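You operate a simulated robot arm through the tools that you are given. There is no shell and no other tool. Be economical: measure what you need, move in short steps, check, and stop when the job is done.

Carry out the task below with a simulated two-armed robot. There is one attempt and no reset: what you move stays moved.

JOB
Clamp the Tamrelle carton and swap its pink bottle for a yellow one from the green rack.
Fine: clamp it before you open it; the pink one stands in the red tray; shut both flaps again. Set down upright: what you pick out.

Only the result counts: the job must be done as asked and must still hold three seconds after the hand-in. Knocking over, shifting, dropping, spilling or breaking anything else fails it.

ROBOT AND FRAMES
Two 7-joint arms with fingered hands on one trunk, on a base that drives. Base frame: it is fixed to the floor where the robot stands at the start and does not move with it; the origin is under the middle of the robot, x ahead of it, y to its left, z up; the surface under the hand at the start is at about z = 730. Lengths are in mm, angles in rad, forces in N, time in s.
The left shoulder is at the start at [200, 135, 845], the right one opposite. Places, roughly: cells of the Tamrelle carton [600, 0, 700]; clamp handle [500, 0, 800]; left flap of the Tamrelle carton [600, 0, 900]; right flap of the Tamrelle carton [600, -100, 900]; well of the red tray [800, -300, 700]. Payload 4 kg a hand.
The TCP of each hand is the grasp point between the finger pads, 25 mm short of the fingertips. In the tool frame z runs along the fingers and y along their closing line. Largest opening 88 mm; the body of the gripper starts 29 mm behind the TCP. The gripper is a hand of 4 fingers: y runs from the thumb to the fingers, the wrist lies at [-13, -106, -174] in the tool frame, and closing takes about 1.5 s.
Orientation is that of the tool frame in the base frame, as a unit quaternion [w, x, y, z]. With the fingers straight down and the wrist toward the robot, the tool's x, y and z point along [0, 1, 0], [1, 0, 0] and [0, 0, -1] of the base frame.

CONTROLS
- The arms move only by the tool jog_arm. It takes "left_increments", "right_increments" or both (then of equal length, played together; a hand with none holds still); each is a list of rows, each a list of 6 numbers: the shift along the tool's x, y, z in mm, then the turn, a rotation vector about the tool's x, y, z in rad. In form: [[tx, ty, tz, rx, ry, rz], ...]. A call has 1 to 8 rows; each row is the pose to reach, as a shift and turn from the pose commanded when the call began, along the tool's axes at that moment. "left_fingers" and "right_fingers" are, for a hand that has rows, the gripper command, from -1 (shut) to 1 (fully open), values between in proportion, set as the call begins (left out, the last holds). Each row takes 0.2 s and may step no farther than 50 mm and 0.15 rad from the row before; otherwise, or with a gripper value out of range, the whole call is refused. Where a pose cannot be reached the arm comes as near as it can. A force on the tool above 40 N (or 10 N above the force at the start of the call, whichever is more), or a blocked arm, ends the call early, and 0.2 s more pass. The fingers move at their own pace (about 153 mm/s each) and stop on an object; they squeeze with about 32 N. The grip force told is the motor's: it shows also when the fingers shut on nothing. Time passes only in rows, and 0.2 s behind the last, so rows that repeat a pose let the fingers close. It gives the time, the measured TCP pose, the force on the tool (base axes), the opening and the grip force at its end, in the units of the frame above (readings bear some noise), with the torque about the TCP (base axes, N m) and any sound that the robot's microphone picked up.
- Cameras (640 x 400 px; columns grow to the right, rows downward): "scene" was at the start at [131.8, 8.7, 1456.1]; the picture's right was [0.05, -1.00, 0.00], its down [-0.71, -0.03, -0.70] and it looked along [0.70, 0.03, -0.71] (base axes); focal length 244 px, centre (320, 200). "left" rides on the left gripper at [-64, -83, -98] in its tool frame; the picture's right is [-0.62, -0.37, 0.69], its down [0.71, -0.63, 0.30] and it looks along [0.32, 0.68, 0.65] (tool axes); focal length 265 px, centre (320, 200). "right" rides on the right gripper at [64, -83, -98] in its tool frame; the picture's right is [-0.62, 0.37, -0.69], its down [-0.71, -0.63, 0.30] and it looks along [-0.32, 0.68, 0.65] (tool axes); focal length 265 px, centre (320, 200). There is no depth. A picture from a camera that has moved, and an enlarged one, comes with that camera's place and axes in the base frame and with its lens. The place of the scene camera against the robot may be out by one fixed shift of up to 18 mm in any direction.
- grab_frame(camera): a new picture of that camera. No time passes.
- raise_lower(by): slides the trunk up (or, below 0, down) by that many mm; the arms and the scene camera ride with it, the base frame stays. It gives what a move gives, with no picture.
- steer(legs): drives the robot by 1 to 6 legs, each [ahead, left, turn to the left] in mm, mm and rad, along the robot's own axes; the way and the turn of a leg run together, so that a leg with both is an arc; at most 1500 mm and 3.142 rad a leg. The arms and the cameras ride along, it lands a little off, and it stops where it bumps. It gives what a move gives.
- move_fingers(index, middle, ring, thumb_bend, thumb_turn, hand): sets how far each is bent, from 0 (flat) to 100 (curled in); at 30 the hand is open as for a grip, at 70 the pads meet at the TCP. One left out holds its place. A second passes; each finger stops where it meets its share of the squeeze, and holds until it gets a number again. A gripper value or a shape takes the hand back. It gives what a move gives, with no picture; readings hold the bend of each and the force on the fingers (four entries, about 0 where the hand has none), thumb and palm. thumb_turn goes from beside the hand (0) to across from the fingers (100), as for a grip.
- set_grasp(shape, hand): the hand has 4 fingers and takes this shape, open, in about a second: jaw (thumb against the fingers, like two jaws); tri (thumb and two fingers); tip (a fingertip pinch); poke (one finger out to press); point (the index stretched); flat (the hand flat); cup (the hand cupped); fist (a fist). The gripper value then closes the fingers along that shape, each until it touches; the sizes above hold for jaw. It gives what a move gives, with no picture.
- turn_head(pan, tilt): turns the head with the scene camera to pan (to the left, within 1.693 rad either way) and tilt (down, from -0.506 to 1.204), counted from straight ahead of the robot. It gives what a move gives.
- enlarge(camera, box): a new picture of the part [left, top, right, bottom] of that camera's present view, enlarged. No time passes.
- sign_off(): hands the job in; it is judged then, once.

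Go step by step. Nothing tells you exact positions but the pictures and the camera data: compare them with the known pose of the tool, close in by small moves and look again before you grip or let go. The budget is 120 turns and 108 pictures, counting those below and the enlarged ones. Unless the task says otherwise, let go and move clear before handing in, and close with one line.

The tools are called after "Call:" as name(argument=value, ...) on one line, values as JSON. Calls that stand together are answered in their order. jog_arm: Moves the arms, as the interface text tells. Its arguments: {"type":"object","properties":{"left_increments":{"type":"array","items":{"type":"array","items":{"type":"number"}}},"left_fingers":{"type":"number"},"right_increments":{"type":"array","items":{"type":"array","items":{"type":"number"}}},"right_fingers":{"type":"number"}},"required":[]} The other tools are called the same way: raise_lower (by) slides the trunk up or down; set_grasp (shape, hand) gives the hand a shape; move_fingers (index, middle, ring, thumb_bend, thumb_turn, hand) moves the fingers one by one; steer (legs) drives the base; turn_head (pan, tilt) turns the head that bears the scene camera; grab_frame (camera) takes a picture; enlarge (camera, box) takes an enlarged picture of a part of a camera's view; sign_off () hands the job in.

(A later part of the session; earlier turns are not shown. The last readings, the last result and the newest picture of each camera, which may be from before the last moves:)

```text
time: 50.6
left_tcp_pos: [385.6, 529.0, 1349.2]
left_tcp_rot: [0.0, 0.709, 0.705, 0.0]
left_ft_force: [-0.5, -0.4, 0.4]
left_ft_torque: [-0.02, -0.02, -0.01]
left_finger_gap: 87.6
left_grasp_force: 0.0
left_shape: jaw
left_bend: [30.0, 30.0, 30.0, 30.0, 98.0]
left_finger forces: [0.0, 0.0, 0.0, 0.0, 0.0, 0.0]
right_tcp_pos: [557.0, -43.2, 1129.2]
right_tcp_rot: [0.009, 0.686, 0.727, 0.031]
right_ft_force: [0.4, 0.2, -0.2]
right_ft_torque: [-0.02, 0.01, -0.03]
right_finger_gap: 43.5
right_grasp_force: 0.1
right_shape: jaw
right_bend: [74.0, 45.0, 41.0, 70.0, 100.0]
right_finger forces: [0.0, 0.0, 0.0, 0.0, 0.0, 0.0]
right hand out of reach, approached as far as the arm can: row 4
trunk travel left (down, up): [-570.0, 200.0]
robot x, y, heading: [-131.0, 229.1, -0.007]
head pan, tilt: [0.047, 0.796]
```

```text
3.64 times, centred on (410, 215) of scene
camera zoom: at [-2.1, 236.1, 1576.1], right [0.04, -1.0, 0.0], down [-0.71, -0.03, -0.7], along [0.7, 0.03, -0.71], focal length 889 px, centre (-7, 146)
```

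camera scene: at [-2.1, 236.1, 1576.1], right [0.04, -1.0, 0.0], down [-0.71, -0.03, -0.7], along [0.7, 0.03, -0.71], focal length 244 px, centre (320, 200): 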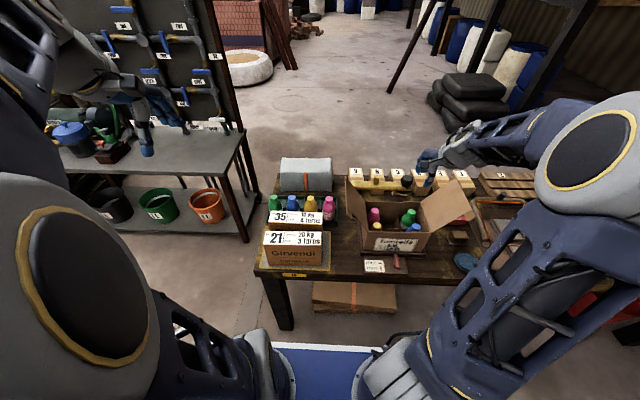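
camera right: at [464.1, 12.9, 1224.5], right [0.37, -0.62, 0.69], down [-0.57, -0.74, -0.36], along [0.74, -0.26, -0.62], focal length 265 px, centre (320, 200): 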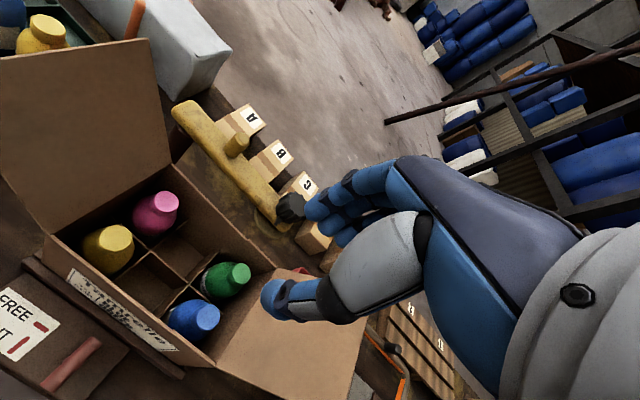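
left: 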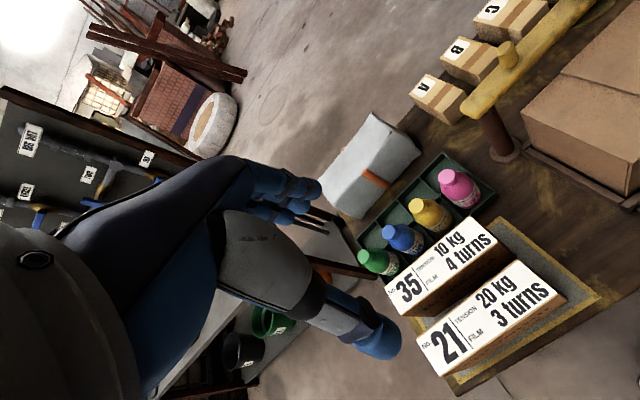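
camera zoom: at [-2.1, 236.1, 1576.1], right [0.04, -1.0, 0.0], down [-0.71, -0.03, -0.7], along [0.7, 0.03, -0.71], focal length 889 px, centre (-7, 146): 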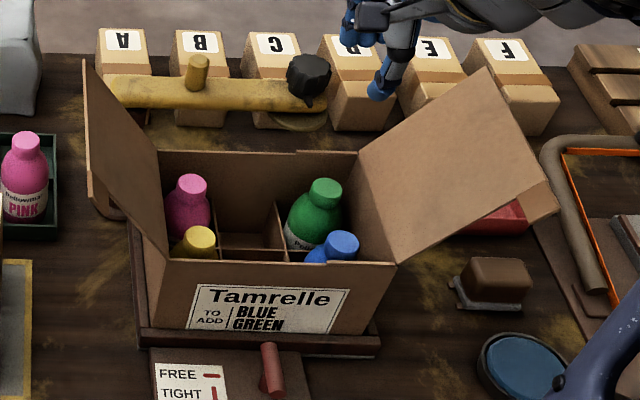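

Both cameras agree: pink cap at ≈(642,46), cap top z≈873, wall top ≈885. I move to a standoff above it with a slight forward tilt.

Call:
jog_arm(right_increments=[[16, 12, 34, -0.02, -0.006, 0.01], [32, 25, 68, -0.045, -0.013, 0.023], [48, 38, 103, -0.068, -0.02, 0.034], [64, 50, 137, -0.09, -0.026, 0.046], [80, 63, 171, -0.113, -0.033, 0.057], [80, 63, 171, -0.113, -0.033, 0.057]], right_fingers=0.05)

Call:
grab_frame(camera="right")

Call:
enlarge(camera="scene", box=[340, 150, 480, 270])

```text
time: 52.0
left_tcp_pos: [385.6, 529.0, 1350.2]
left_tcp_rot: [0.001, 0.709, 0.705, -0.001]
left_ft_force: [0.5, -0.3, -0.4]
left_ft_torque: [-0.01, 0.0, -0.01]
left_finger_gap: 87.9
left_grasp_force: 0.1
left_shape: jaw
left_bend: [30.0, 30.0, 30.0, 30.0, 98.0]
left_finger forces: [0.1, 0.0, 0.0, 0.0, 0.0, 0.0]
right_tcp_pos: [623.7, 44.4, 965.8]
right_tcp_rot: [0.058, 0.705, 0.704, 0.059]
right_ft_force: [-0.6, 0.5, 0.9]
right_ft_torque: [0.0, 0.01, 0.01]
right_finger_gap: 45.7
right_grasp_force: 0.0
right_shape: jaw
right_bend: [74.0, 43.0, 40.0, 68.0, 100.0]
right_finger forces: [0.0, 0.1, 0.1, 0.1, 0.0, 0.0]
right hand out of reach, approached as far as the arm can: row 1, 2
trunk travel left (down, up): [-570.0, 200.0]
robot x, y, heading: [-134.5, 228.2, -0.003]
head pan, tilt: [0.047, 0.796]
```

```text
52 pictures are left
camera right: at [525.0, 108.6, 1048.2], right [0.25, -0.62, 0.74], down [-0.57, -0.71, -0.4], along [0.78, -0.33, -0.53], focal length 265 px, centre (320, 200)
```

right: 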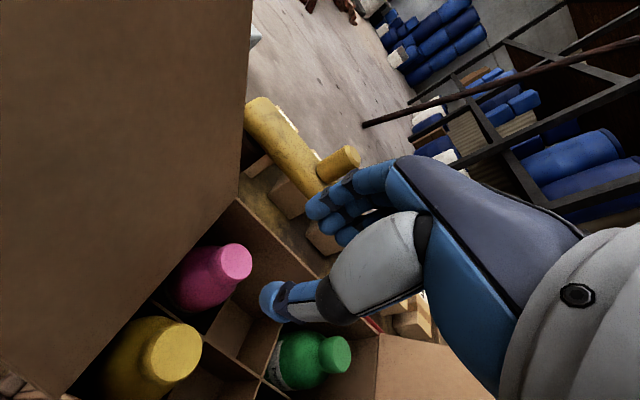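

```text
3.33 times, centred on (410, 210) of scene
camera zoom: at [-2.1, 236.1, 1576.1], right [0.04, -1.0, 0.0], down [-0.71, -0.03, -0.7], along [0.7, 0.03, -0.71], focal length 815 px, centre (20, 167)
```

zoom: 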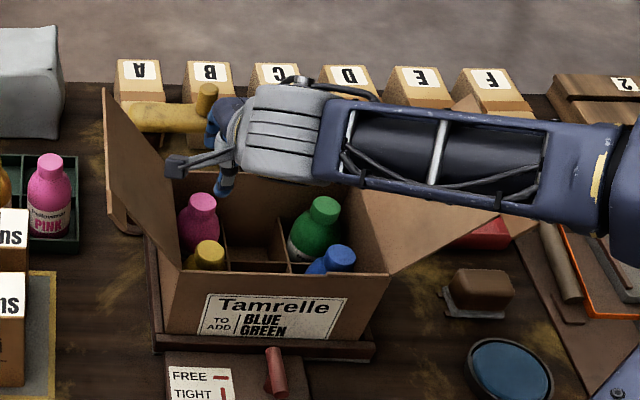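

Call:
jog_arm(right_increments=[[1, 0, 20, 0, 0, 0], [1, 0, 40, 0, 0, 0], [2, 1, 60, 0, 0, 0], [2, 1, 60, 0, 0, 0]])

Call:
grab_frame(camera="right")

```text
time: 53.0
left_tcp_pos: [385.2, 529.4, 1351.0]
left_tcp_rot: [0.0, 0.709, 0.705, 0.0]
left_ft_force: [-0.9, -0.1, 0.0]
left_ft_torque: [0.01, -0.03, -0.02]
left_finger_gap: 87.8
left_grasp_force: 0.2
left_shape: jaw
left_bend: [30.0, 30.0, 30.0, 30.0, 98.0]
left_finger forces: [0.0, 0.0, 0.0, 0.0, 0.1, 0.1]
right_tcp_pos: [635.0, 46.7, 907.1]
right_tcp_rot: [0.058, 0.705, 0.704, 0.058]
right_ft_force: [-0.2, 0.2, -0.5]
right_ft_torque: [0.06, 0.0, -0.01]
right_finger_gap: 46.1
right_grasp_force: 0.1
right_shape: jaw
right_bend: [74.0, 43.0, 40.0, 68.0, 100.0]
right_finger forces: [0.0, 0.0, 0.1, 0.0, 0.1, 0.0]
trunk travel left (down, up): [-570.0, 200.0]
robot x, y, heading: [-136.1, 229.0, -0.006]
head pan, tilt: [0.047, 0.796]
```

```text
50 pictures are left
camera right: at [536.5, 110.9, 990.0], right [0.25, -0.62, 0.74], down [-0.57, -0.71, -0.4], along [0.78, -0.33, -0.53], focal length 265 px, centre (320, 200)
```

right: 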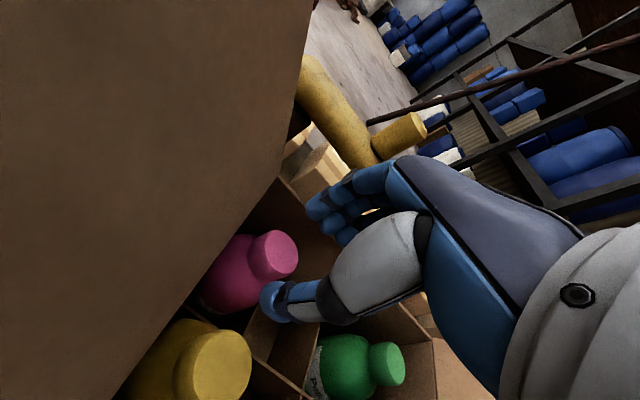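

Call:
jog_arm(right_increments=[[0, 0, 12, 0, 0, 0], [0, 0, 24, 0, 0, 0], [0, 0, 33, 0, 0, 0], [0, 0, 33, 0, 0, 0]])

Call:
grab_frame(camera="right")

```text
time: 54.0
left_tcp_pos: [385.8, 528.7, 1349.1]
left_tcp_rot: [0.0, 0.709, 0.705, 0.0]
left_ft_force: [-0.6, 0.2, -0.2]
left_ft_torque: [0.01, -0.01, 0.01]
left_finger_gap: 87.7
left_grasp_force: 0.1
left_shape: jaw
left_bend: [30.0, 30.0, 30.0, 30.0, 98.0]
left_finger forces: [0.0, 0.2, 0.0, 0.0, 0.0, 0.0]
right_tcp_pos: [634.5, 41.6, 877.8]
right_tcp_rot: [0.058, 0.705, 0.704, 0.059]
right_ft_force: [0.0, -0.4, 0.7]
right_ft_torque: [0.02, 0.0, -0.02]
right_finger_gap: 46.2
right_grasp_force: 0.1
right_shape: jaw
right_bend: [74.0, 43.0, 40.0, 68.0, 100.0]
right_finger forces: [0.5, 0.1, 0.0, 0.0, 0.0, 0.0]
right hand out of reach, approached as far as the arm can: row 2, 3, 4
trunk travel left (down, up): [-570.0, 200.0]
robot x, y, heading: [-133.5, 228.4, -0.004]
head pan, tilt: [0.047, 0.796]
```

```text
49 pictures are left
camera right: at [536.2, 106.0, 960.3], right [0.25, -0.62, 0.74], down [-0.57, -0.71, -0.41], along [0.78, -0.32, -0.53], focal length 265 px, centre (320, 200)
```

right: 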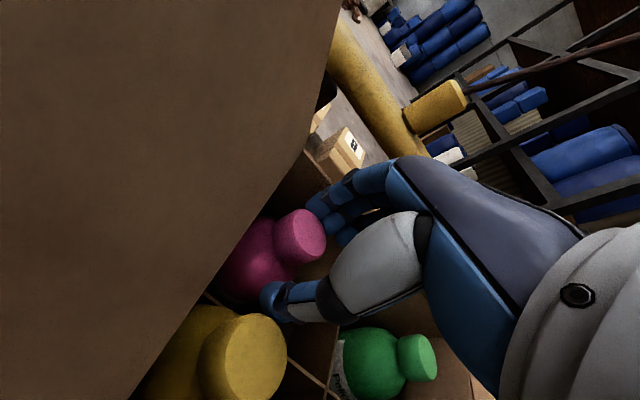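

The cap is between thumb and fingers with a few mm offset; grip depth about 20 mm. Close.

Call:
jog_arm(right_increments=[[0, 0, 0, 0, 0, 0], [0, 0, 0, 0, 0, 0], [0, 0, 0, 0, 0, 0], [0, 0, 0, 0, 0, 0], [0, 0, 0, 0, 0, 0], [0, 0, 0, 0, 0, 0], [0, 0, 0, 0, 0, 0]], right_fingers=-1)

Call:
grab_frame(camera="right")

```text
time: 55.6
left_tcp_pos: [385.9, 528.4, 1349.2]
left_tcp_rot: [0.0, 0.708, 0.706, 0.0]
left_ft_force: [0.2, -0.2, -1.0]
left_ft_torque: [-0.02, 0.0, 0.0]
left_finger_gap: 87.5
left_grasp_force: 0.0
left_shape: jaw
left_bend: [30.0, 30.0, 30.0, 30.0, 98.0]
left_finger forces: [0.1, 0.0, 0.1, 0.0, 0.0, 0.0]
right_tcp_pos: [634.2, 42.2, 876.9]
right_tcp_rot: [0.058, 0.706, 0.704, 0.058]
right_ft_force: [0.1, -0.7, 0.3]
right_ft_torque: [0.02, 0.06, 0.0]
right_finger_gap: 17.7
right_grasp_force: 31.8
right_shape: jaw
right_bend: [74.0, 73.0, 60.0, 77.0, 100.0]
right_finger forces: [20.6, 3.4, 0.1, 0.0, 20.5, 0.0]
trunk travel left (down, up): [-570.0, 200.0]
robot x, y, heading: [-135.5, 229.4, -0.007]
head pan, tilt: [0.047, 0.796]
```

```text
48 pictures are left
camera right: at [536.2, 106.0, 960.4], right [0.25, -0.62, 0.74], down [-0.57, -0.71, -0.4], along [0.78, -0.32, -0.53], focal length 265 px, centre (320, 200)
```

right: 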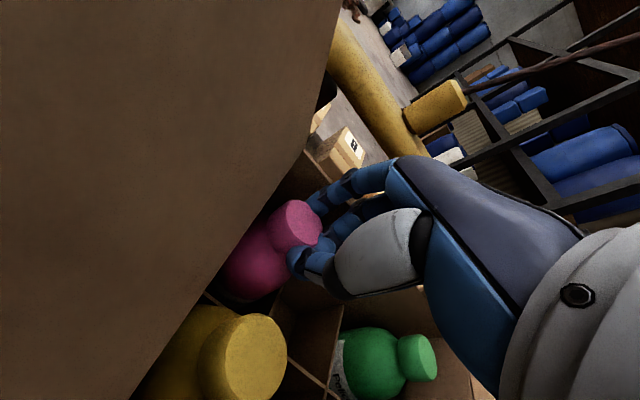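

The grip is off to one side of the cap (only the index bears). I'll open, rise, and re-centre about 8 mm to the left, then lower with the trunk.

Call:
jog_arm(right_increments=[[0, 0, 0, 0, 0, 0], [0, 0, 0, 0, 0, 0], [0, 0, 0, 0, 0, 0], [0, 0, -20, 0, 0, 0], [2, 5, -40, 0, 0, 0], [5, 10, -60, 0, 0, 0], [8, 14, -60, 0, 0, 0], [8, 14, -60, 0, 0, 0]], right_fingers=0.05)

Call:
grab_frame(camera="right")

```text
time: 57.4
left_tcp_pos: [385.6, 528.8, 1349.5]
left_tcp_rot: [0.0, 0.709, 0.706, 0.0]
left_ft_force: [0.4, -0.3, -0.2]
left_ft_torque: [0.02, -0.02, 0.01]
left_finger_gap: 87.8
left_grasp_force: 0.0
left_shape: jaw
left_bend: [30.0, 30.0, 30.0, 30.0, 98.0]
left_finger forces: [0.1, 0.0, 0.1, 0.0, 0.1, 0.1]
right_tcp_pos: [639.5, 50.4, 939.4]
right_tcp_rot: [0.058, 0.705, 0.704, 0.058]
right_ft_force: [1.1, -0.3, 0.6]
right_ft_torque: [0.01, 0.0, 0.01]
right_finger_gap: 45.9
right_grasp_force: 0.0
right_shape: jaw
right_bend: [74.0, 44.0, 40.0, 68.0, 100.0]
right_finger forces: [0.0, 0.0, 0.0, 0.0, 0.0, 0.0]
trunk travel left (down, up): [-570.0, 200.0]
robot x, y, heading: [-134.7, 229.6, -0.002]
head pan, tilt: [0.047, 0.796]
```

```text
47 pictures are left
camera right: at [540.3, 113.4, 1022.2], right [0.25, -0.62, 0.74], down [-0.57, -0.71, -0.4], along [0.78, -0.33, -0.53], focal length 265 px, centre (320, 200)
```

right: 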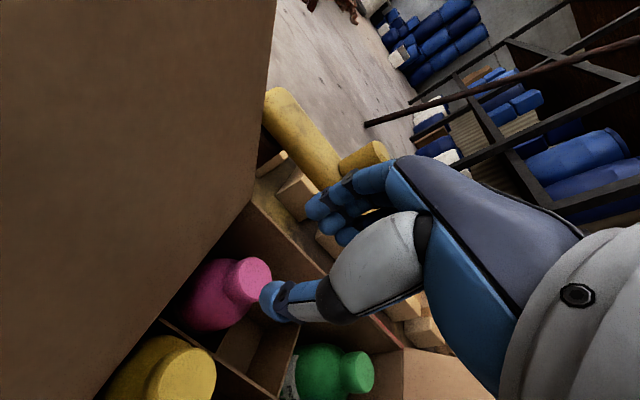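

Call:
raise_lower(by=-66)

Call:
grab_frame(camera="right")

```text
time: 58.4
left_tcp_pos: [385.8, 529.3, 1282.9]
left_tcp_rot: [0.001, 0.709, 0.705, 0.0]
left_ft_force: [0.2, 0.2, -0.4]
left_ft_torque: [0.04, 0.01, -0.01]
left_finger_gap: 87.6
left_grasp_force: 0.0
left_shape: jaw
left_bend: [30.0, 30.0, 30.0, 30.0, 98.0]
left_finger forces: [0.0, 0.0, 0.0, 0.0, 0.0, 0.0]
right_tcp_pos: [638.9, 48.7, 872.7]
right_tcp_rot: [0.058, 0.706, 0.704, 0.058]
right_ft_force: [-3.0, 0.0, -0.7]
right_ft_torque: [-0.01, 0.04, -0.07]
right_finger_gap: 44.6
right_grasp_force: 0.0
right_shape: jaw
right_bend: [74.0, 46.0, 40.0, 68.0, 100.0]
right_finger forces: [0.0, 2.9, 0.0, 0.0, 0.1, 0.0]
trunk travel left (down, up): [-504.0, 266.0]
robot x, y, heading: [-134.3, 227.2, -0.001]
head pan, tilt: [0.047, 0.796]
```

```text
46 pictures are left
camera right: at [540.0, 113.3, 955.8], right [0.25, -0.62, 0.74], down [-0.57, -0.71, -0.4], along [0.78, -0.33, -0.53], focal length 265 px, centre (320, 200)
```

right: 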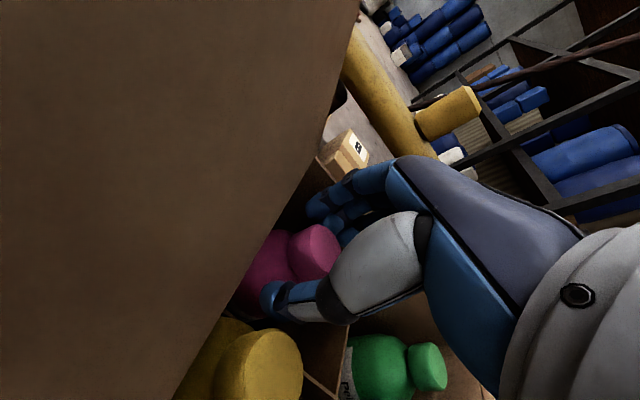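

Centred now. Close.

Call:
jog_arm(right_increments=[[0, 0, 0, 0, 0, 0], [0, 0, 0, 0, 0, 0], [0, 0, 0, 0, 0, 0], [0, 0, 0, 0, 0, 0], [0, 0, 0, 0, 0, 0], [0, 0, 0, 0, 0, 0], [0, 0, 0, 0, 0, 0]], right_fingers=-1)

Call:
grab_frame(camera="right")

```text
time: 60.0
left_tcp_pos: [386.1, 528.4, 1284.7]
left_tcp_rot: [0.0, 0.709, 0.706, 0.0]
left_ft_force: [0.0, 0.4, 0.3]
left_ft_torque: [-0.01, 0.01, -0.02]
left_finger_gap: 87.4
left_grasp_force: 0.1
left_shape: jaw
left_bend: [30.0, 30.0, 30.0, 30.0, 98.0]
left_finger forces: [0.0, 0.0, 0.0, 0.1, 0.1, 0.0]
right_tcp_pos: [638.9, 49.2, 874.1]
right_tcp_rot: [0.059, 0.705, 0.704, 0.059]
right_ft_force: [3.5, 0.0, 6.7]
right_ft_torque: [-0.09, -0.1, 0.07]
right_finger_gap: 6.0
right_grasp_force: 31.6
right_shape: jaw
right_bend: [64.0, 75.0, 71.0, 79.0, 100.0]
right_finger forces: [0.0, 2.3, 3.9, 0.1, 1.1, 0.0]
trunk travel left (down, up): [-504.0, 266.0]
robot x, y, heading: [-134.9, 230.2, -0.006]
head pan, tilt: [0.047, 0.796]
```

```text
45 pictures are left
camera right: at [540.3, 113.3, 956.4], right [0.25, -0.62, 0.74], down [-0.57, -0.71, -0.4], along [0.78, -0.33, -0.53], focal length 265 px, centre (320, 200)
```

right: 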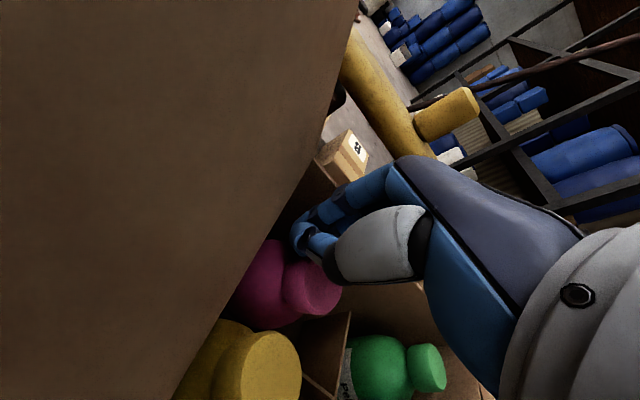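

Call:
enlarge(camera="right", box=[200, 180, 420, 380])

Call:
enlarge(camera="scene", box=[350, 170, 450, 270])

```text
2.00 times, centred on (310, 280) of right
camera zoom: at [540.3, 113.3, 956.4], right [0.25, -0.62, 0.74], down [-0.57, -0.71, -0.4], along [0.78, -0.33, -0.53], focal length 531 px, centre (340, 40)
```

zoom: 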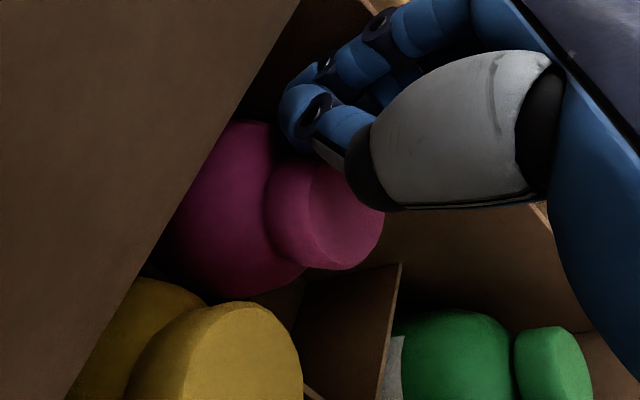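

```text
4.00 times, centred on (400, 220) of scene
camera zoom: at [-2.0, 236.1, 1510.1], right [0.04, -1.0, 0.0], down [-0.71, -0.03, -0.7], along [0.7, 0.03, -0.71], focal length 978 px, centre (0, 120)
```

zoom: 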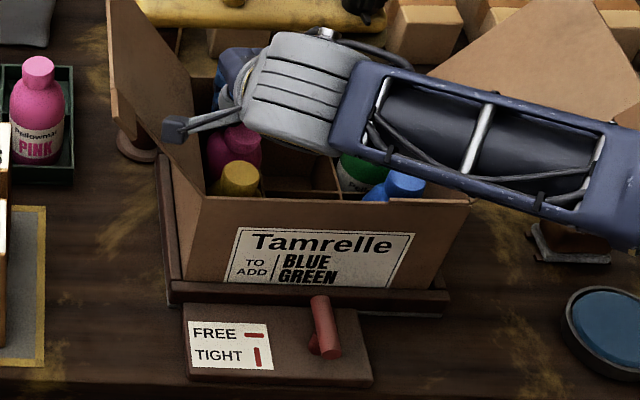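

The cap slipped out to the right because the thumb plane sits about 10 mm left of the TCP; the first position was in fact nearly right. Open, raise a little, and look.

Call:
jog_arm(right_increments=[[0, 0, 0, 0, 0, 0], [0, 0, 0, 0, 0, 0], [0, 0, 0, 0, 0, 0], [0, 0, 0, 0, 0, 0]], right_fingers=0.05)

Call:
raise_lower(by=66)

Call:
enlarge(camera="right", box=[100, 160, 420, 360])

```text
time: 61.0
left_tcp_pos: [385.9, 529.3, 1284.7]
left_tcp_rot: [-0.001, 0.709, 0.705, 0.001]
left_ft_force: [0.2, -0.1, -0.2]
left_ft_torque: [0.0, 0.02, 0.0]
left_finger_gap: 87.7
left_grasp_force: 0.0
left_shape: jaw
left_bend: [30.0, 30.0, 30.0, 30.0, 98.0]
left_finger forces: [0.0, 0.0, 0.1, 0.1, 0.1, 0.0]
right_tcp_pos: [637.7, 50.2, 873.0]
right_tcp_rot: [0.059, 0.705, 0.704, 0.058]
right_ft_force: [-3.6, -0.3, -1.1]
right_ft_torque: [0.02, 0.02, -0.03]
right_finger_gap: 44.7
right_grasp_force: 0.0
right_shape: jaw
right_bend: [74.0, 46.0, 40.0, 68.0, 100.0]
right_finger forces: [0.0, 3.1, 0.0, 0.0, 0.0, 0.0]
trunk travel left (down, up): [-504.0, 266.0]
robot x, y, heading: [-137.6, 227.6, -0.003]
head pan, tilt: [0.047, 0.796]
```

```text
time: 62.1
left_tcp_pos: [384.5, 528.5, 1350.0]
left_tcp_rot: [-0.001, 0.709, 0.705, 0.0]
left_ft_force: [0.0, -0.1, 0.6]
left_ft_torque: [0.01, -0.01, -0.01]
left_finger_gap: 87.7
left_grasp_force: 0.0
left_shape: jaw
left_bend: [30.0, 30.0, 30.0, 30.0, 98.0]
left_finger forces: [0.0, 0.0, 0.1, 0.0, 0.0, 0.0]
right_tcp_pos: [639.0, 50.9, 938.8]
right_tcp_rot: [0.059, 0.704, 0.705, 0.058]
right_ft_force: [0.0, 0.0, 0.4]
right_ft_torque: [0.01, 0.0, 0.0]
right_finger_gap: 45.9
right_grasp_force: 0.1
right_shape: jaw
right_bend: [74.0, 44.0, 40.0, 68.0, 100.0]
right_finger forces: [0.0, 0.0, 0.0, 0.1, 0.1, 0.1]
trunk travel left (down, up): [-570.0, 200.0]
robot x, y, heading: [-132.8, 230.2, -0.002]
head pan, tilt: [0.047, 0.796]
```

```text
2.00 times, centred on (260, 260) of right
camera zoom: at [540.3, 113.3, 1022.0], right [0.25, -0.62, 0.74], down [-0.57, -0.71, -0.4], along [0.78, -0.33, -0.53], focal length 531 px, centre (440, 80)
```

zoom: 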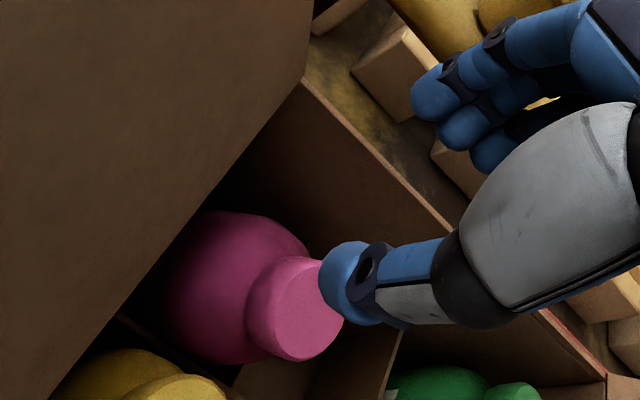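

The bottle now leans a little in its cell; its cap is at about (622,29). Re-centre for that with the thumb plane on the cap.

Call:
jog_arm(right_increments=[[-14, -10, -2, 0, 0, 0], [-29, -20, -3, 0, 0, 0], [-29, -20, 20, 0, 0, 0], [-29, -20, 20, 0, 0, 0]], right_fingers=0)

Call:
enlarge(camera="right", box=[160, 160, 420, 360])

Call:
enlarge(camera="scene", box=[350, 170, 450, 270])

```text
time: 63.1
left_tcp_pos: [386.2, 529.9, 1348.8]
left_tcp_rot: [-0.001, 0.709, 0.706, 0.0]
left_ft_force: [0.0, -0.2, -0.2]
left_ft_torque: [0.03, -0.02, 0.01]
left_finger_gap: 87.7
left_grasp_force: 0.1
left_shape: jaw
left_bend: [30.0, 30.0, 30.0, 30.0, 98.0]
left_finger forces: [0.0, 0.1, 0.0, 0.1, 0.0, 0.0]
right_tcp_pos: [620.9, 19.3, 916.4]
right_tcp_rot: [0.058, 0.705, 0.704, 0.059]
right_ft_force: [-0.4, 0.9, 0.8]
right_ft_torque: [-0.02, 0.03, 0.01]
right_finger_gap: 44.4
right_grasp_force: 0.1
right_shape: jaw
right_bend: [74.0, 44.0, 41.0, 69.0, 100.0]
right_finger forces: [0.1, 0.0, 0.0, 0.0, 0.0, 0.1]
trunk travel left (down, up): [-570.0, 200.0]
robot x, y, heading: [-132.1, 231.3, -0.006]
head pan, tilt: [0.047, 0.796]
```

```text
2.00 times, centred on (290, 260) of right
camera zoom: at [523.3, 84.2, 998.8], right [0.25, -0.62, 0.74], down [-0.57, -0.71, -0.4], along [0.78, -0.33, -0.53], focal length 531 px, centre (380, 80)
```

zoom: 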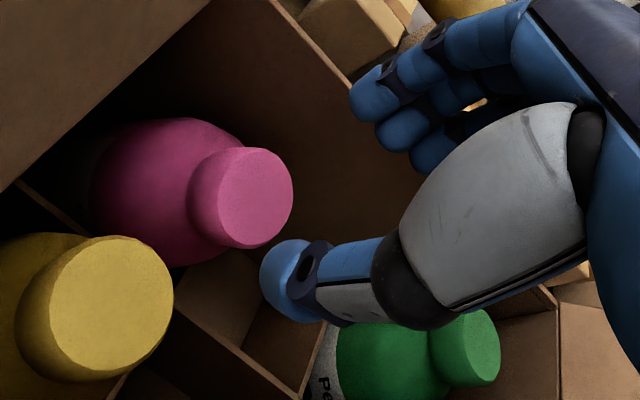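

```text
4.00 times, centred on (400, 220) of scene
camera zoom: at [-2.0, 236.1, 1576.1], right [0.04, -1.0, 0.0], down [-0.71, -0.03, -0.7], along [0.7, 0.03, -0.71], focal length 978 px, centre (0, 120)
```

zoom: 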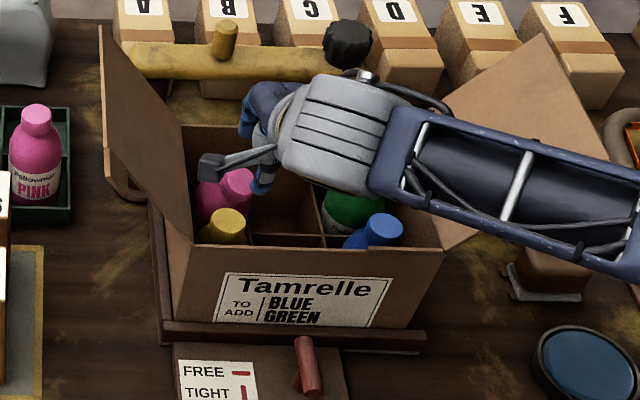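

Call:
raise_lower(by=-48)

Call:
enlarge(camera="right", box=[200, 160, 440, 340])

```text
time: 64.0
left_tcp_pos: [385.6, 529.7, 1302.4]
left_tcp_rot: [0.0, 0.709, 0.705, 0.0]
left_ft_force: [-0.5, 0.3, -0.7]
left_ft_torque: [-0.01, -0.01, -0.01]
left_finger_gap: 87.7
left_grasp_force: 0.0
left_shape: jaw
left_bend: [30.0, 30.0, 30.0, 30.0, 98.0]
left_finger forces: [0.0, 0.1, 0.0, 0.1, 0.0, 0.1]
right_tcp_pos: [623.0, 20.6, 867.8]
right_tcp_rot: [0.059, 0.705, 0.704, 0.06]
right_ft_force: [-0.5, -0.2, 0.0]
right_ft_torque: [-0.02, 0.02, 0.0]
right_finger_gap: 44.4
right_grasp_force: 0.0
right_shape: jaw
right_bend: [74.0, 44.0, 41.0, 69.0, 100.0]
right_finger forces: [0.0, 0.0, 0.1, 0.1, 0.0, 0.0]
trunk travel left (down, up): [-522.0, 248.0]
robot x, y, heading: [-128.2, 228.3, -0.007]
head pan, tilt: [0.047, 0.796]
```

```text
2.22 times, centred on (320, 250) of right
camera zoom: at [523.3, 84.3, 951.0], right [0.25, -0.62, 0.74], down [-0.57, -0.71, -0.4], along [0.78, -0.33, -0.53], focal length 590 px, centre (320, 89)
```

zoom: 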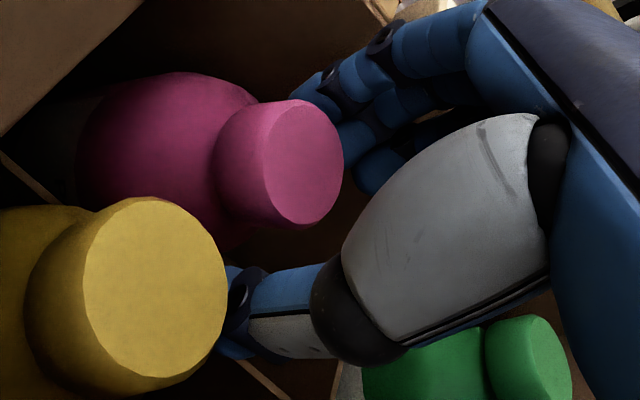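

Call:
jog_arm(right_increments=[[4, 0, 0, 0, 0, 0], [4, 0, 0, 0, 0, 0]], right_fingers=0)

Call:
jog_arm(right_increments=[[0, 0, 0, 0, 0, 0], [0, 0, 0, 0, 0, 0], [0, 0, 0, 0, 0, 0], [0, 0, 0, 0, 0, 0], [0, 0, 0, 0, 0, 0], [0, 0, 0, 0, 0, 0], [0, 0, 0, 0, 0, 0]], right_fingers=-1)

Call:
enlarge(camera="right", box=[200, 160, 440, 340])

```text
time: 64.6
left_tcp_pos: [385.2, 530.6, 1301.3]
left_tcp_rot: [0.0, 0.708, 0.706, 0.0]
left_ft_force: [0.8, 0.5, -0.1]
left_ft_torque: [-0.02, -0.03, 0.02]
left_finger_gap: 87.8
left_grasp_force: 0.1
left_shape: jaw
left_bend: [30.0, 30.0, 30.0, 30.0, 98.0]
left_finger forces: [0.0, 0.1, 0.0, 0.0, 0.0, 0.0]
right_tcp_pos: [620.6, 24.9, 868.1]
right_tcp_rot: [0.059, 0.705, 0.704, 0.059]
right_ft_force: [0.0, 0.0, -0.8]
right_ft_torque: [-0.01, -0.04, -0.01]
right_finger_gap: 44.5
right_grasp_force: 0.1
right_shape: jaw
right_bend: [74.0, 44.0, 41.0, 69.0, 100.0]
right_finger forces: [0.0, 0.1, 0.1, 0.0, 0.0, 0.0]
trunk travel left (down, up): [-522.0, 248.0]
robot x, y, heading: [-133.0, 225.0, -0.003]
head pan, tilt: [0.047, 0.796]
```

```text
time: 66.2
left_tcp_pos: [385.8, 528.5, 1302.0]
left_tcp_rot: [0.0, 0.709, 0.705, 0.0]
left_ft_force: [-0.3, 0.7, -0.2]
left_ft_torque: [-0.01, 0.03, -0.02]
left_finger_gap: 87.7
left_grasp_force: 0.0
left_shape: jaw
left_bend: [30.0, 30.0, 30.0, 30.0, 98.0]
left_finger forces: [0.0, 0.0, 0.0, 0.0, 0.1, 0.0]
right_tcp_pos: [621.8, 24.5, 866.8]
right_tcp_rot: [0.059, 0.705, 0.704, 0.059]
right_ft_force: [-0.4, 0.7, -0.3]
right_ft_torque: [-0.01, 0.07, -0.02]
right_finger_gap: 20.7
right_grasp_force: 32.1
right_shape: jaw
right_bend: [74.0, 58.0, 60.0, 75.0, 100.0]
right_finger forces: [19.7, 7.1, 0.0, 0.0, 26.1, 0.0]
trunk travel left (down, up): [-522.0, 248.0]
robot x, y, heading: [-132.3, 228.8, -0.007]
head pan, tilt: [0.047, 0.796]
```

```text
2.22 times, centred on (320, 250) of right
camera zoom: at [523.4, 88.4, 950.7], right [0.25, -0.62, 0.74], down [-0.57, -0.71, -0.4], along [0.78, -0.33, -0.53], focal length 590 px, centre (320, 89)
```

zoom: 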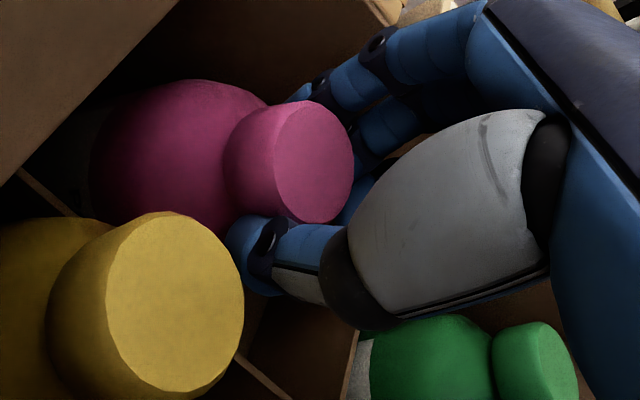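

A solid three-point grip. Lift with the trunk.

Call:
raise_lower(by=60)

Call:
enlarge(camera="scene", box=[340, 150, 460, 270])

Call:
grab_frame(camera="right")

```text
time: 67.2
left_tcp_pos: [385.2, 528.3, 1361.6]
left_tcp_rot: [-0.001, 0.709, 0.705, 0.0]
left_ft_force: [-1.6, 0.5, -0.7]
left_ft_torque: [-0.03, 0.0, -0.01]
left_finger_gap: 87.8
left_grasp_force: 0.1
left_shape: jaw
left_bend: [30.0, 30.0, 30.0, 30.0, 98.0]
left_finger forces: [0.0, 0.0, 0.0, 0.0, 0.1, 0.0]
right_tcp_pos: [621.1, 23.7, 928.0]
right_tcp_rot: [0.058, 0.705, 0.704, 0.058]
right_ft_force: [-0.5, -0.2, -2.8]
right_ft_torque: [-0.04, 0.11, 0.01]
right_finger_gap: 20.7
right_grasp_force: 32.2
right_shape: jaw
right_bend: [74.0, 58.0, 60.0, 76.0, 100.0]
right_finger forces: [19.7, 7.4, 0.0, 0.0, 26.1, 0.0]
trunk travel left (down, up): [-582.0, 188.0]
robot x, y, heading: [-134.3, 223.0, -0.004]
head pan, tilt: [0.047, 0.796]
```

```text
3.33 times, centred on (400, 210) of scene
camera zoom: at [-1.9, 236.0, 1588.0], right [0.04, -1.0, 0.0], down [-0.71, -0.03, -0.7], along [0.7, 0.03, -0.71], focal length 815 px, centre (53, 167)
```

zoom: 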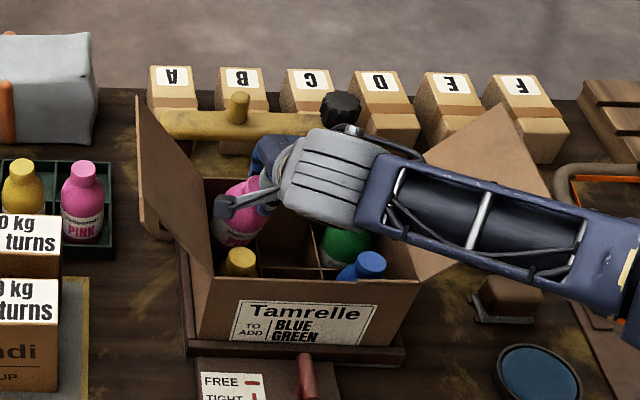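

```text
36 pictures are left
camera right: at [523.4, 88.4, 1010.7], right [0.25, -0.62, 0.74], down [-0.57, -0.71, -0.4], along [0.78, -0.33, -0.53], focal length 265 px, centre (320, 200)
```

right: 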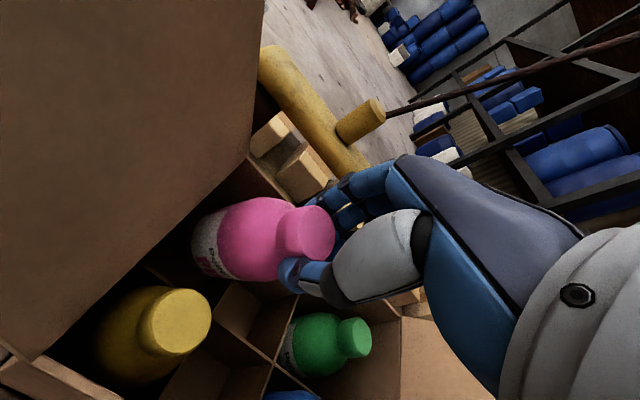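

Held securely. Lift clear, then drive back, right and forward to reach the red tray (~(760,-306)).

Call:
raise_lower(by=115)

Call:
steer(legs=[[-200, 0, 0], [0, -330, 0], [250, 0, 0]])

Call:
grab_frame(camera="scene")

Call:
grab_frame(camera="right")

```text
time: 68.6
left_tcp_pos: [385.7, 529.4, 1477.0]
left_tcp_rot: [0.0, 0.709, 0.705, 0.0]
left_ft_force: [-0.8, 0.1, 0.0]
left_ft_torque: [0.0, 0.0, -0.03]
left_finger_gap: 88.1
left_grasp_force: 0.0
left_shape: jaw
left_bend: [30.0, 30.0, 30.0, 30.0, 98.0]
left_finger forces: [0.0, 0.0, 0.0, 0.0, 0.0, 0.0]
right_tcp_pos: [621.9, 23.8, 1042.5]
right_tcp_rot: [0.058, 0.705, 0.704, 0.058]
right_ft_force: [0.2, 0.0, -2.0]
right_ft_torque: [-0.03, 0.05, 0.01]
right_finger_gap: 20.2
right_grasp_force: 32.0
right_shape: jaw
right_bend: [74.0, 59.0, 60.0, 76.0, 100.0]
right_finger forces: [20.9, 7.2, 0.0, 0.0, 25.7, 0.1]
trunk travel left (down, up): [-697.0, 73.0]
robot x, y, heading: [-133.3, 225.4, -0.007]
head pan, tilt: [0.047, 0.796]
```

```text
time: 73.5
left_tcp_pos: [441.0, 203.1, 1476.8]
left_tcp_rot: [0.0, 0.709, 0.705, 0.0]
left_ft_force: [-0.4, -0.6, -1.3]
left_ft_torque: [0.0, 0.01, 0.03]
left_finger_gap: 87.6
left_grasp_force: 0.0
left_shape: jaw
left_bend: [30.0, 30.0, 30.0, 30.0, 98.0]
left_finger forces: [0.0, 0.0, 0.0, 0.0, 0.0, 0.0]
right_tcp_pos: [675.4, -301.6, 1042.8]
right_tcp_rot: [0.058, 0.705, 0.704, 0.059]
right_ft_force: [-0.5, -0.6, -2.1]
right_ft_torque: [-0.03, 0.02, 0.01]
right_finger_gap: 20.3
right_grasp_force: 32.4
right_shape: jaw
right_bend: [74.0, 59.0, 60.0, 76.0, 100.0]
right_finger forces: [21.3, 7.1, 0.1, 0.0, 25.6, 0.1]
trunk travel left (down, up): [-697.0, 73.0]
robot x, y, heading: [-76.2, -99.3, -0.001]
head pan, tilt: [0.047, 0.796]
```

```text
35 pictures are left
camera scene: at [53.2, -91.1, 1703.1], right [0.04, -1.0, 0.0], down [-0.71, -0.03, -0.7], along [0.7, 0.03, -0.71], focal length 244 px, centre (320, 200)
```

scene: 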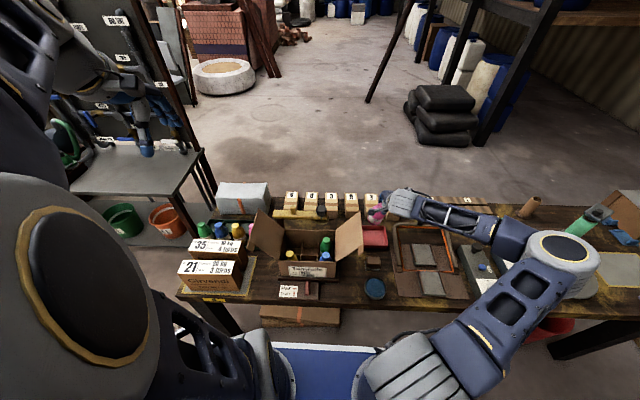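

```text
34 pictures are left
camera right: at [578.7, -238.2, 1125.8], right [0.25, -0.62, 0.74], down [-0.57, -0.71, -0.4], along [0.78, -0.33, -0.53], focal length 265 px, centre (320, 200)
```

right: 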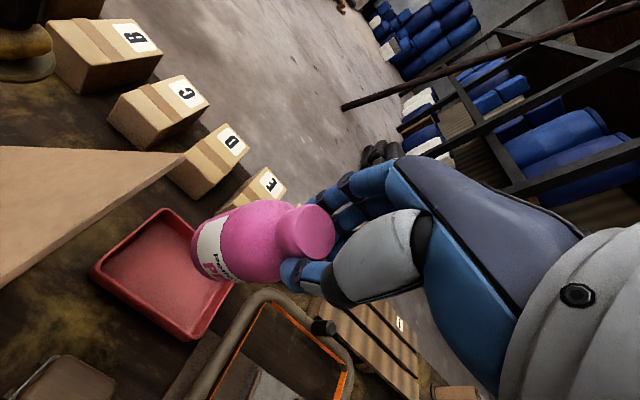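

Bottle axis leans about (-0.14,-0.15); I correct it by rotating the hand, and move over the tray centre (752,-303).

Call:
jog_arm(right_increments=[[-1, 25, 4, 0.047, -0.05, -0.008], [-3, 50, 8, 0.094, -0.1, -0.017], [-5, 76, 13, 0.14, -0.148, -0.025], [-5, 76, 13, 0.14, -0.148, -0.025]])

Call:
raise_lower(by=-110)

Call:
grab_frame(camera="right")

Call:
enlarge(camera="scene", box=[330, 180, 450, 270])

```text
time: 74.5
left_tcp_pos: [440.6, 201.5, 1476.6]
left_tcp_rot: [-0.001, 0.708, 0.706, 0.0]
left_ft_force: [0.0, -0.4, -0.7]
left_ft_torque: [0.02, 0.01, 0.01]
left_finger_gap: 87.6
left_grasp_force: 0.1
left_shape: jaw
left_bend: [30.0, 30.0, 30.0, 30.0, 98.0]
left_finger forces: [0.0, 0.1, 0.0, 0.1, 0.0, 0.0]
right_tcp_pos: [711.9, -325.3, 1049.1]
right_tcp_rot: [0.061, 0.702, 0.709, -0.026]
right_ft_force: [0.1, -1.2, -2.9]
right_ft_torque: [-0.01, 0.04, 0.01]
right_finger_gap: 19.7
right_grasp_force: 32.3
right_shape: jaw
right_bend: [74.0, 59.0, 60.0, 76.0, 100.0]
right_finger forces: [22.1, 7.1, 0.1, 0.0, 25.3, 0.0]
right hand out of reach, approached as far as the arm can: row 2, 3, 4
trunk travel left (down, up): [-697.0, 73.0]
robot x, y, heading: [-77.3, -95.0, -0.002]
head pan, tilt: [0.047, 0.796]
```

```text
time: 75.9
left_tcp_pos: [439.4, 203.3, 1367.1]
left_tcp_rot: [0.0, 0.708, 0.706, 0.0]
left_ft_force: [-0.3, 1.2, 0.4]
left_ft_torque: [-0.04, 0.01, -0.02]
left_finger_gap: 87.5
left_grasp_force: 0.0
left_shape: jaw
left_bend: [30.0, 30.0, 30.0, 30.0, 98.0]
left_finger forces: [0.1, 0.1, 0.1, 0.0, 0.0, 0.0]
right_tcp_pos: [711.5, -325.6, 938.5]
right_tcp_rot: [0.061, 0.703, 0.708, -0.025]
right_ft_force: [-0.1, 0.0, -3.1]
right_ft_torque: [-0.01, 0.02, -0.03]
right_finger_gap: 20.2
right_grasp_force: 32.1
right_shape: jaw
right_bend: [74.0, 59.0, 60.0, 76.0, 100.0]
right_finger forces: [22.2, 7.2, 0.0, 0.0, 25.4, 0.0]
trunk travel left (down, up): [-587.0, 183.0]
robot x, y, heading: [-78.9, -101.5, -0.01]
head pan, tilt: [0.047, 0.796]
```

```text
33 pictures are left
camera right: at [622.1, -251.0, 1023.4], right [0.34, -0.53, 0.78], down [-0.61, -0.75, -0.25], along [0.72, -0.39, -0.57], focal length 265 px, centre (320, 200)
```

right: 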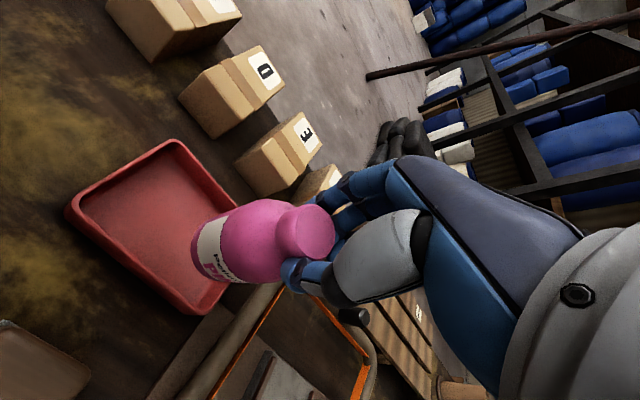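

```text
4.44 times, centred on (390, 225) of scene
camera zoom: at [53.3, -91.1, 1593.1], right [0.04, -1.0, 0.0], down [-0.71, -0.03, -0.7], along [0.7, 0.03, -0.71], focal length 1086 px, centre (9, 89)
```

zoom: 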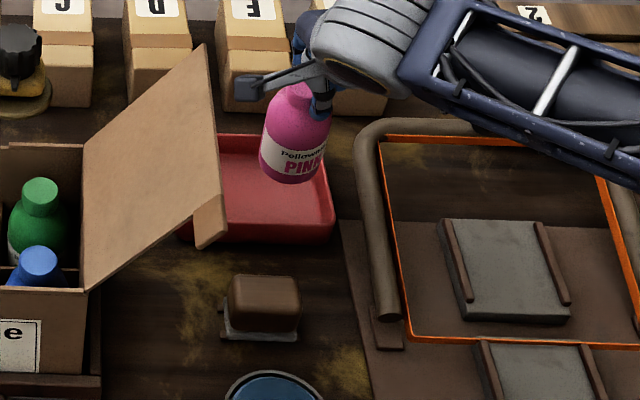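

Call:
enlarge(camera="scene", box=[375, 190, 415, 230])

Call:
enlarge(camera="right", box=[170, 170, 350, 310])

```text
10.00 times, centred on (395, 210) of scene
camera zoom: at [53.3, -91.1, 1593.1], right [0.04, -1.0, 0.0], down [-0.71, -0.03, -0.7], along [0.7, 0.03, -0.71], focal length 2444 px, centre (-430, 100)
```

zoom: 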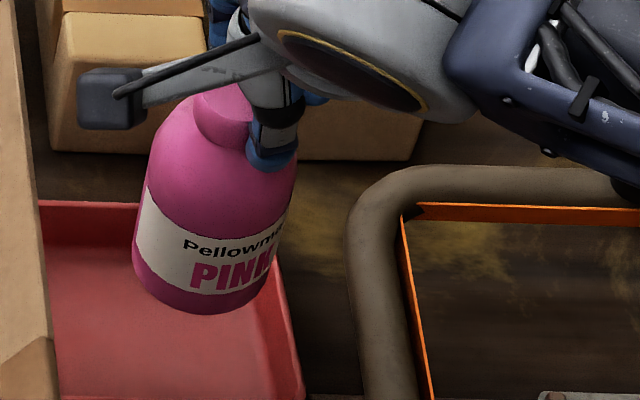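

```text
2.86 times, centred on (260, 240) of right
camera zoom: at [622.1, -251.0, 1023.4], right [0.34, -0.53, 0.78], down [-0.61, -0.75, -0.25], along [0.72, -0.39, -0.57], focal length 758 px, centre (491, 86)
```

zoom: 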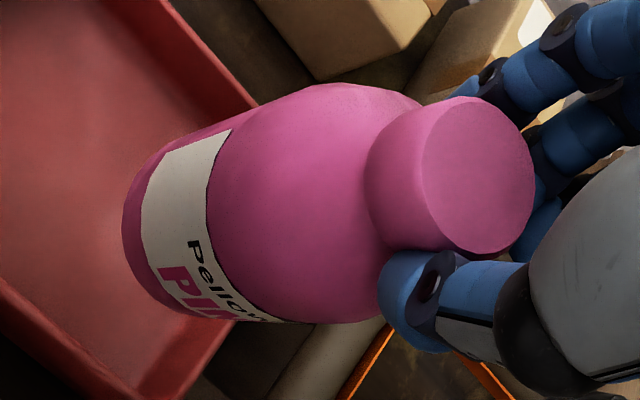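

The bottle is vertical within a couple of degrees. Shift over the tray centre and lower.

Call:
jog_arm(right_increments=[[11, 15, 0, 0, 0, 0], [22, 30, -1, 0, 0, 0], [22, 30, -1, 0, 0, 0]])

Call:
raise_lower(by=-55)

Call:
enlarge(camera="scene", box=[360, 180, 430, 240])

```text
time: 76.7
left_tcp_pos: [441.3, 202.3, 1367.1]
left_tcp_rot: [0.001, 0.708, 0.706, 0.0]
left_ft_force: [-1.2, 0.6, -0.9]
left_ft_torque: [0.02, -0.02, -0.02]
left_finger_gap: 87.7
left_grasp_force: 0.1
left_shape: jaw
left_bend: [30.0, 30.0, 30.0, 30.0, 98.0]
left_finger forces: [0.0, 0.1, 0.1, 0.0, 0.1, 0.1]
right_tcp_pos: [712.2, -324.2, 939.8]
right_tcp_rot: [0.061, 0.703, 0.708, -0.024]
right_ft_force: [0.1, -0.3, -2.7]
right_ft_torque: [-0.01, 0.06, -0.02]
right_finger_gap: 20.1
right_grasp_force: 31.7
right_shape: jaw
right_bend: [74.0, 59.0, 60.0, 76.0, 100.0]
right_finger forces: [22.2, 7.1, 0.1, 0.0, 25.3, 0.1]
right hand out of reach, approached as far as the arm can: row 1, 2, 3
trunk travel left (down, up): [-587.0, 183.0]
robot x, y, heading: [-75.6, -100.3, -0.007]
head pan, tilt: [0.047, 0.796]
```

```text
time: 77.6
left_tcp_pos: [441.1, 203.6, 1311.6]
left_tcp_rot: [0.0, 0.709, 0.705, 0.0]
left_ft_force: [0.1, -0.6, 0.3]
left_ft_torque: [0.04, 0.04, 0.02]
left_finger_gap: 87.6
left_grasp_force: 0.0
left_shape: jaw
left_bend: [30.0, 30.0, 30.0, 30.0, 98.0]
left_finger forces: [0.0, 0.1, 0.0, 0.0, 0.0, 0.0]
right_tcp_pos: [711.2, -324.3, 885.1]
right_tcp_rot: [0.061, 0.702, 0.709, -0.025]
right_ft_force: [-0.3, -0.7, -2.4]
right_ft_torque: [0.02, 0.05, -0.01]
right_finger_gap: 20.2
right_grasp_force: 32.4
right_shape: jaw
right_bend: [74.0, 59.0, 60.0, 76.0, 100.0]
right_finger forces: [22.1, 7.1, 0.1, 0.0, 25.4, 0.1]
trunk travel left (down, up): [-532.0, 238.0]
robot x, y, heading: [-81.1, -98.7, 0.004]
head pan, tilt: [0.047, 0.796]
```

```text
6.67 times, centred on (395, 210) of scene
camera zoom: at [53.3, -91.1, 1538.1], right [0.04, -1.0, 0.0], down [-0.71, -0.03, -0.7], along [0.7, 0.03, -0.71], focal length 1629 px, centre (-180, 133)
```

zoom: 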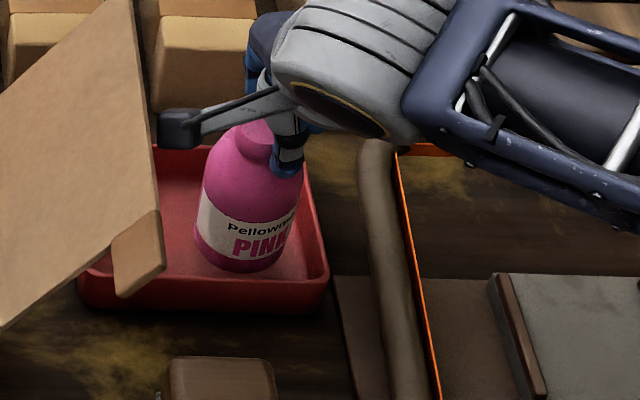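

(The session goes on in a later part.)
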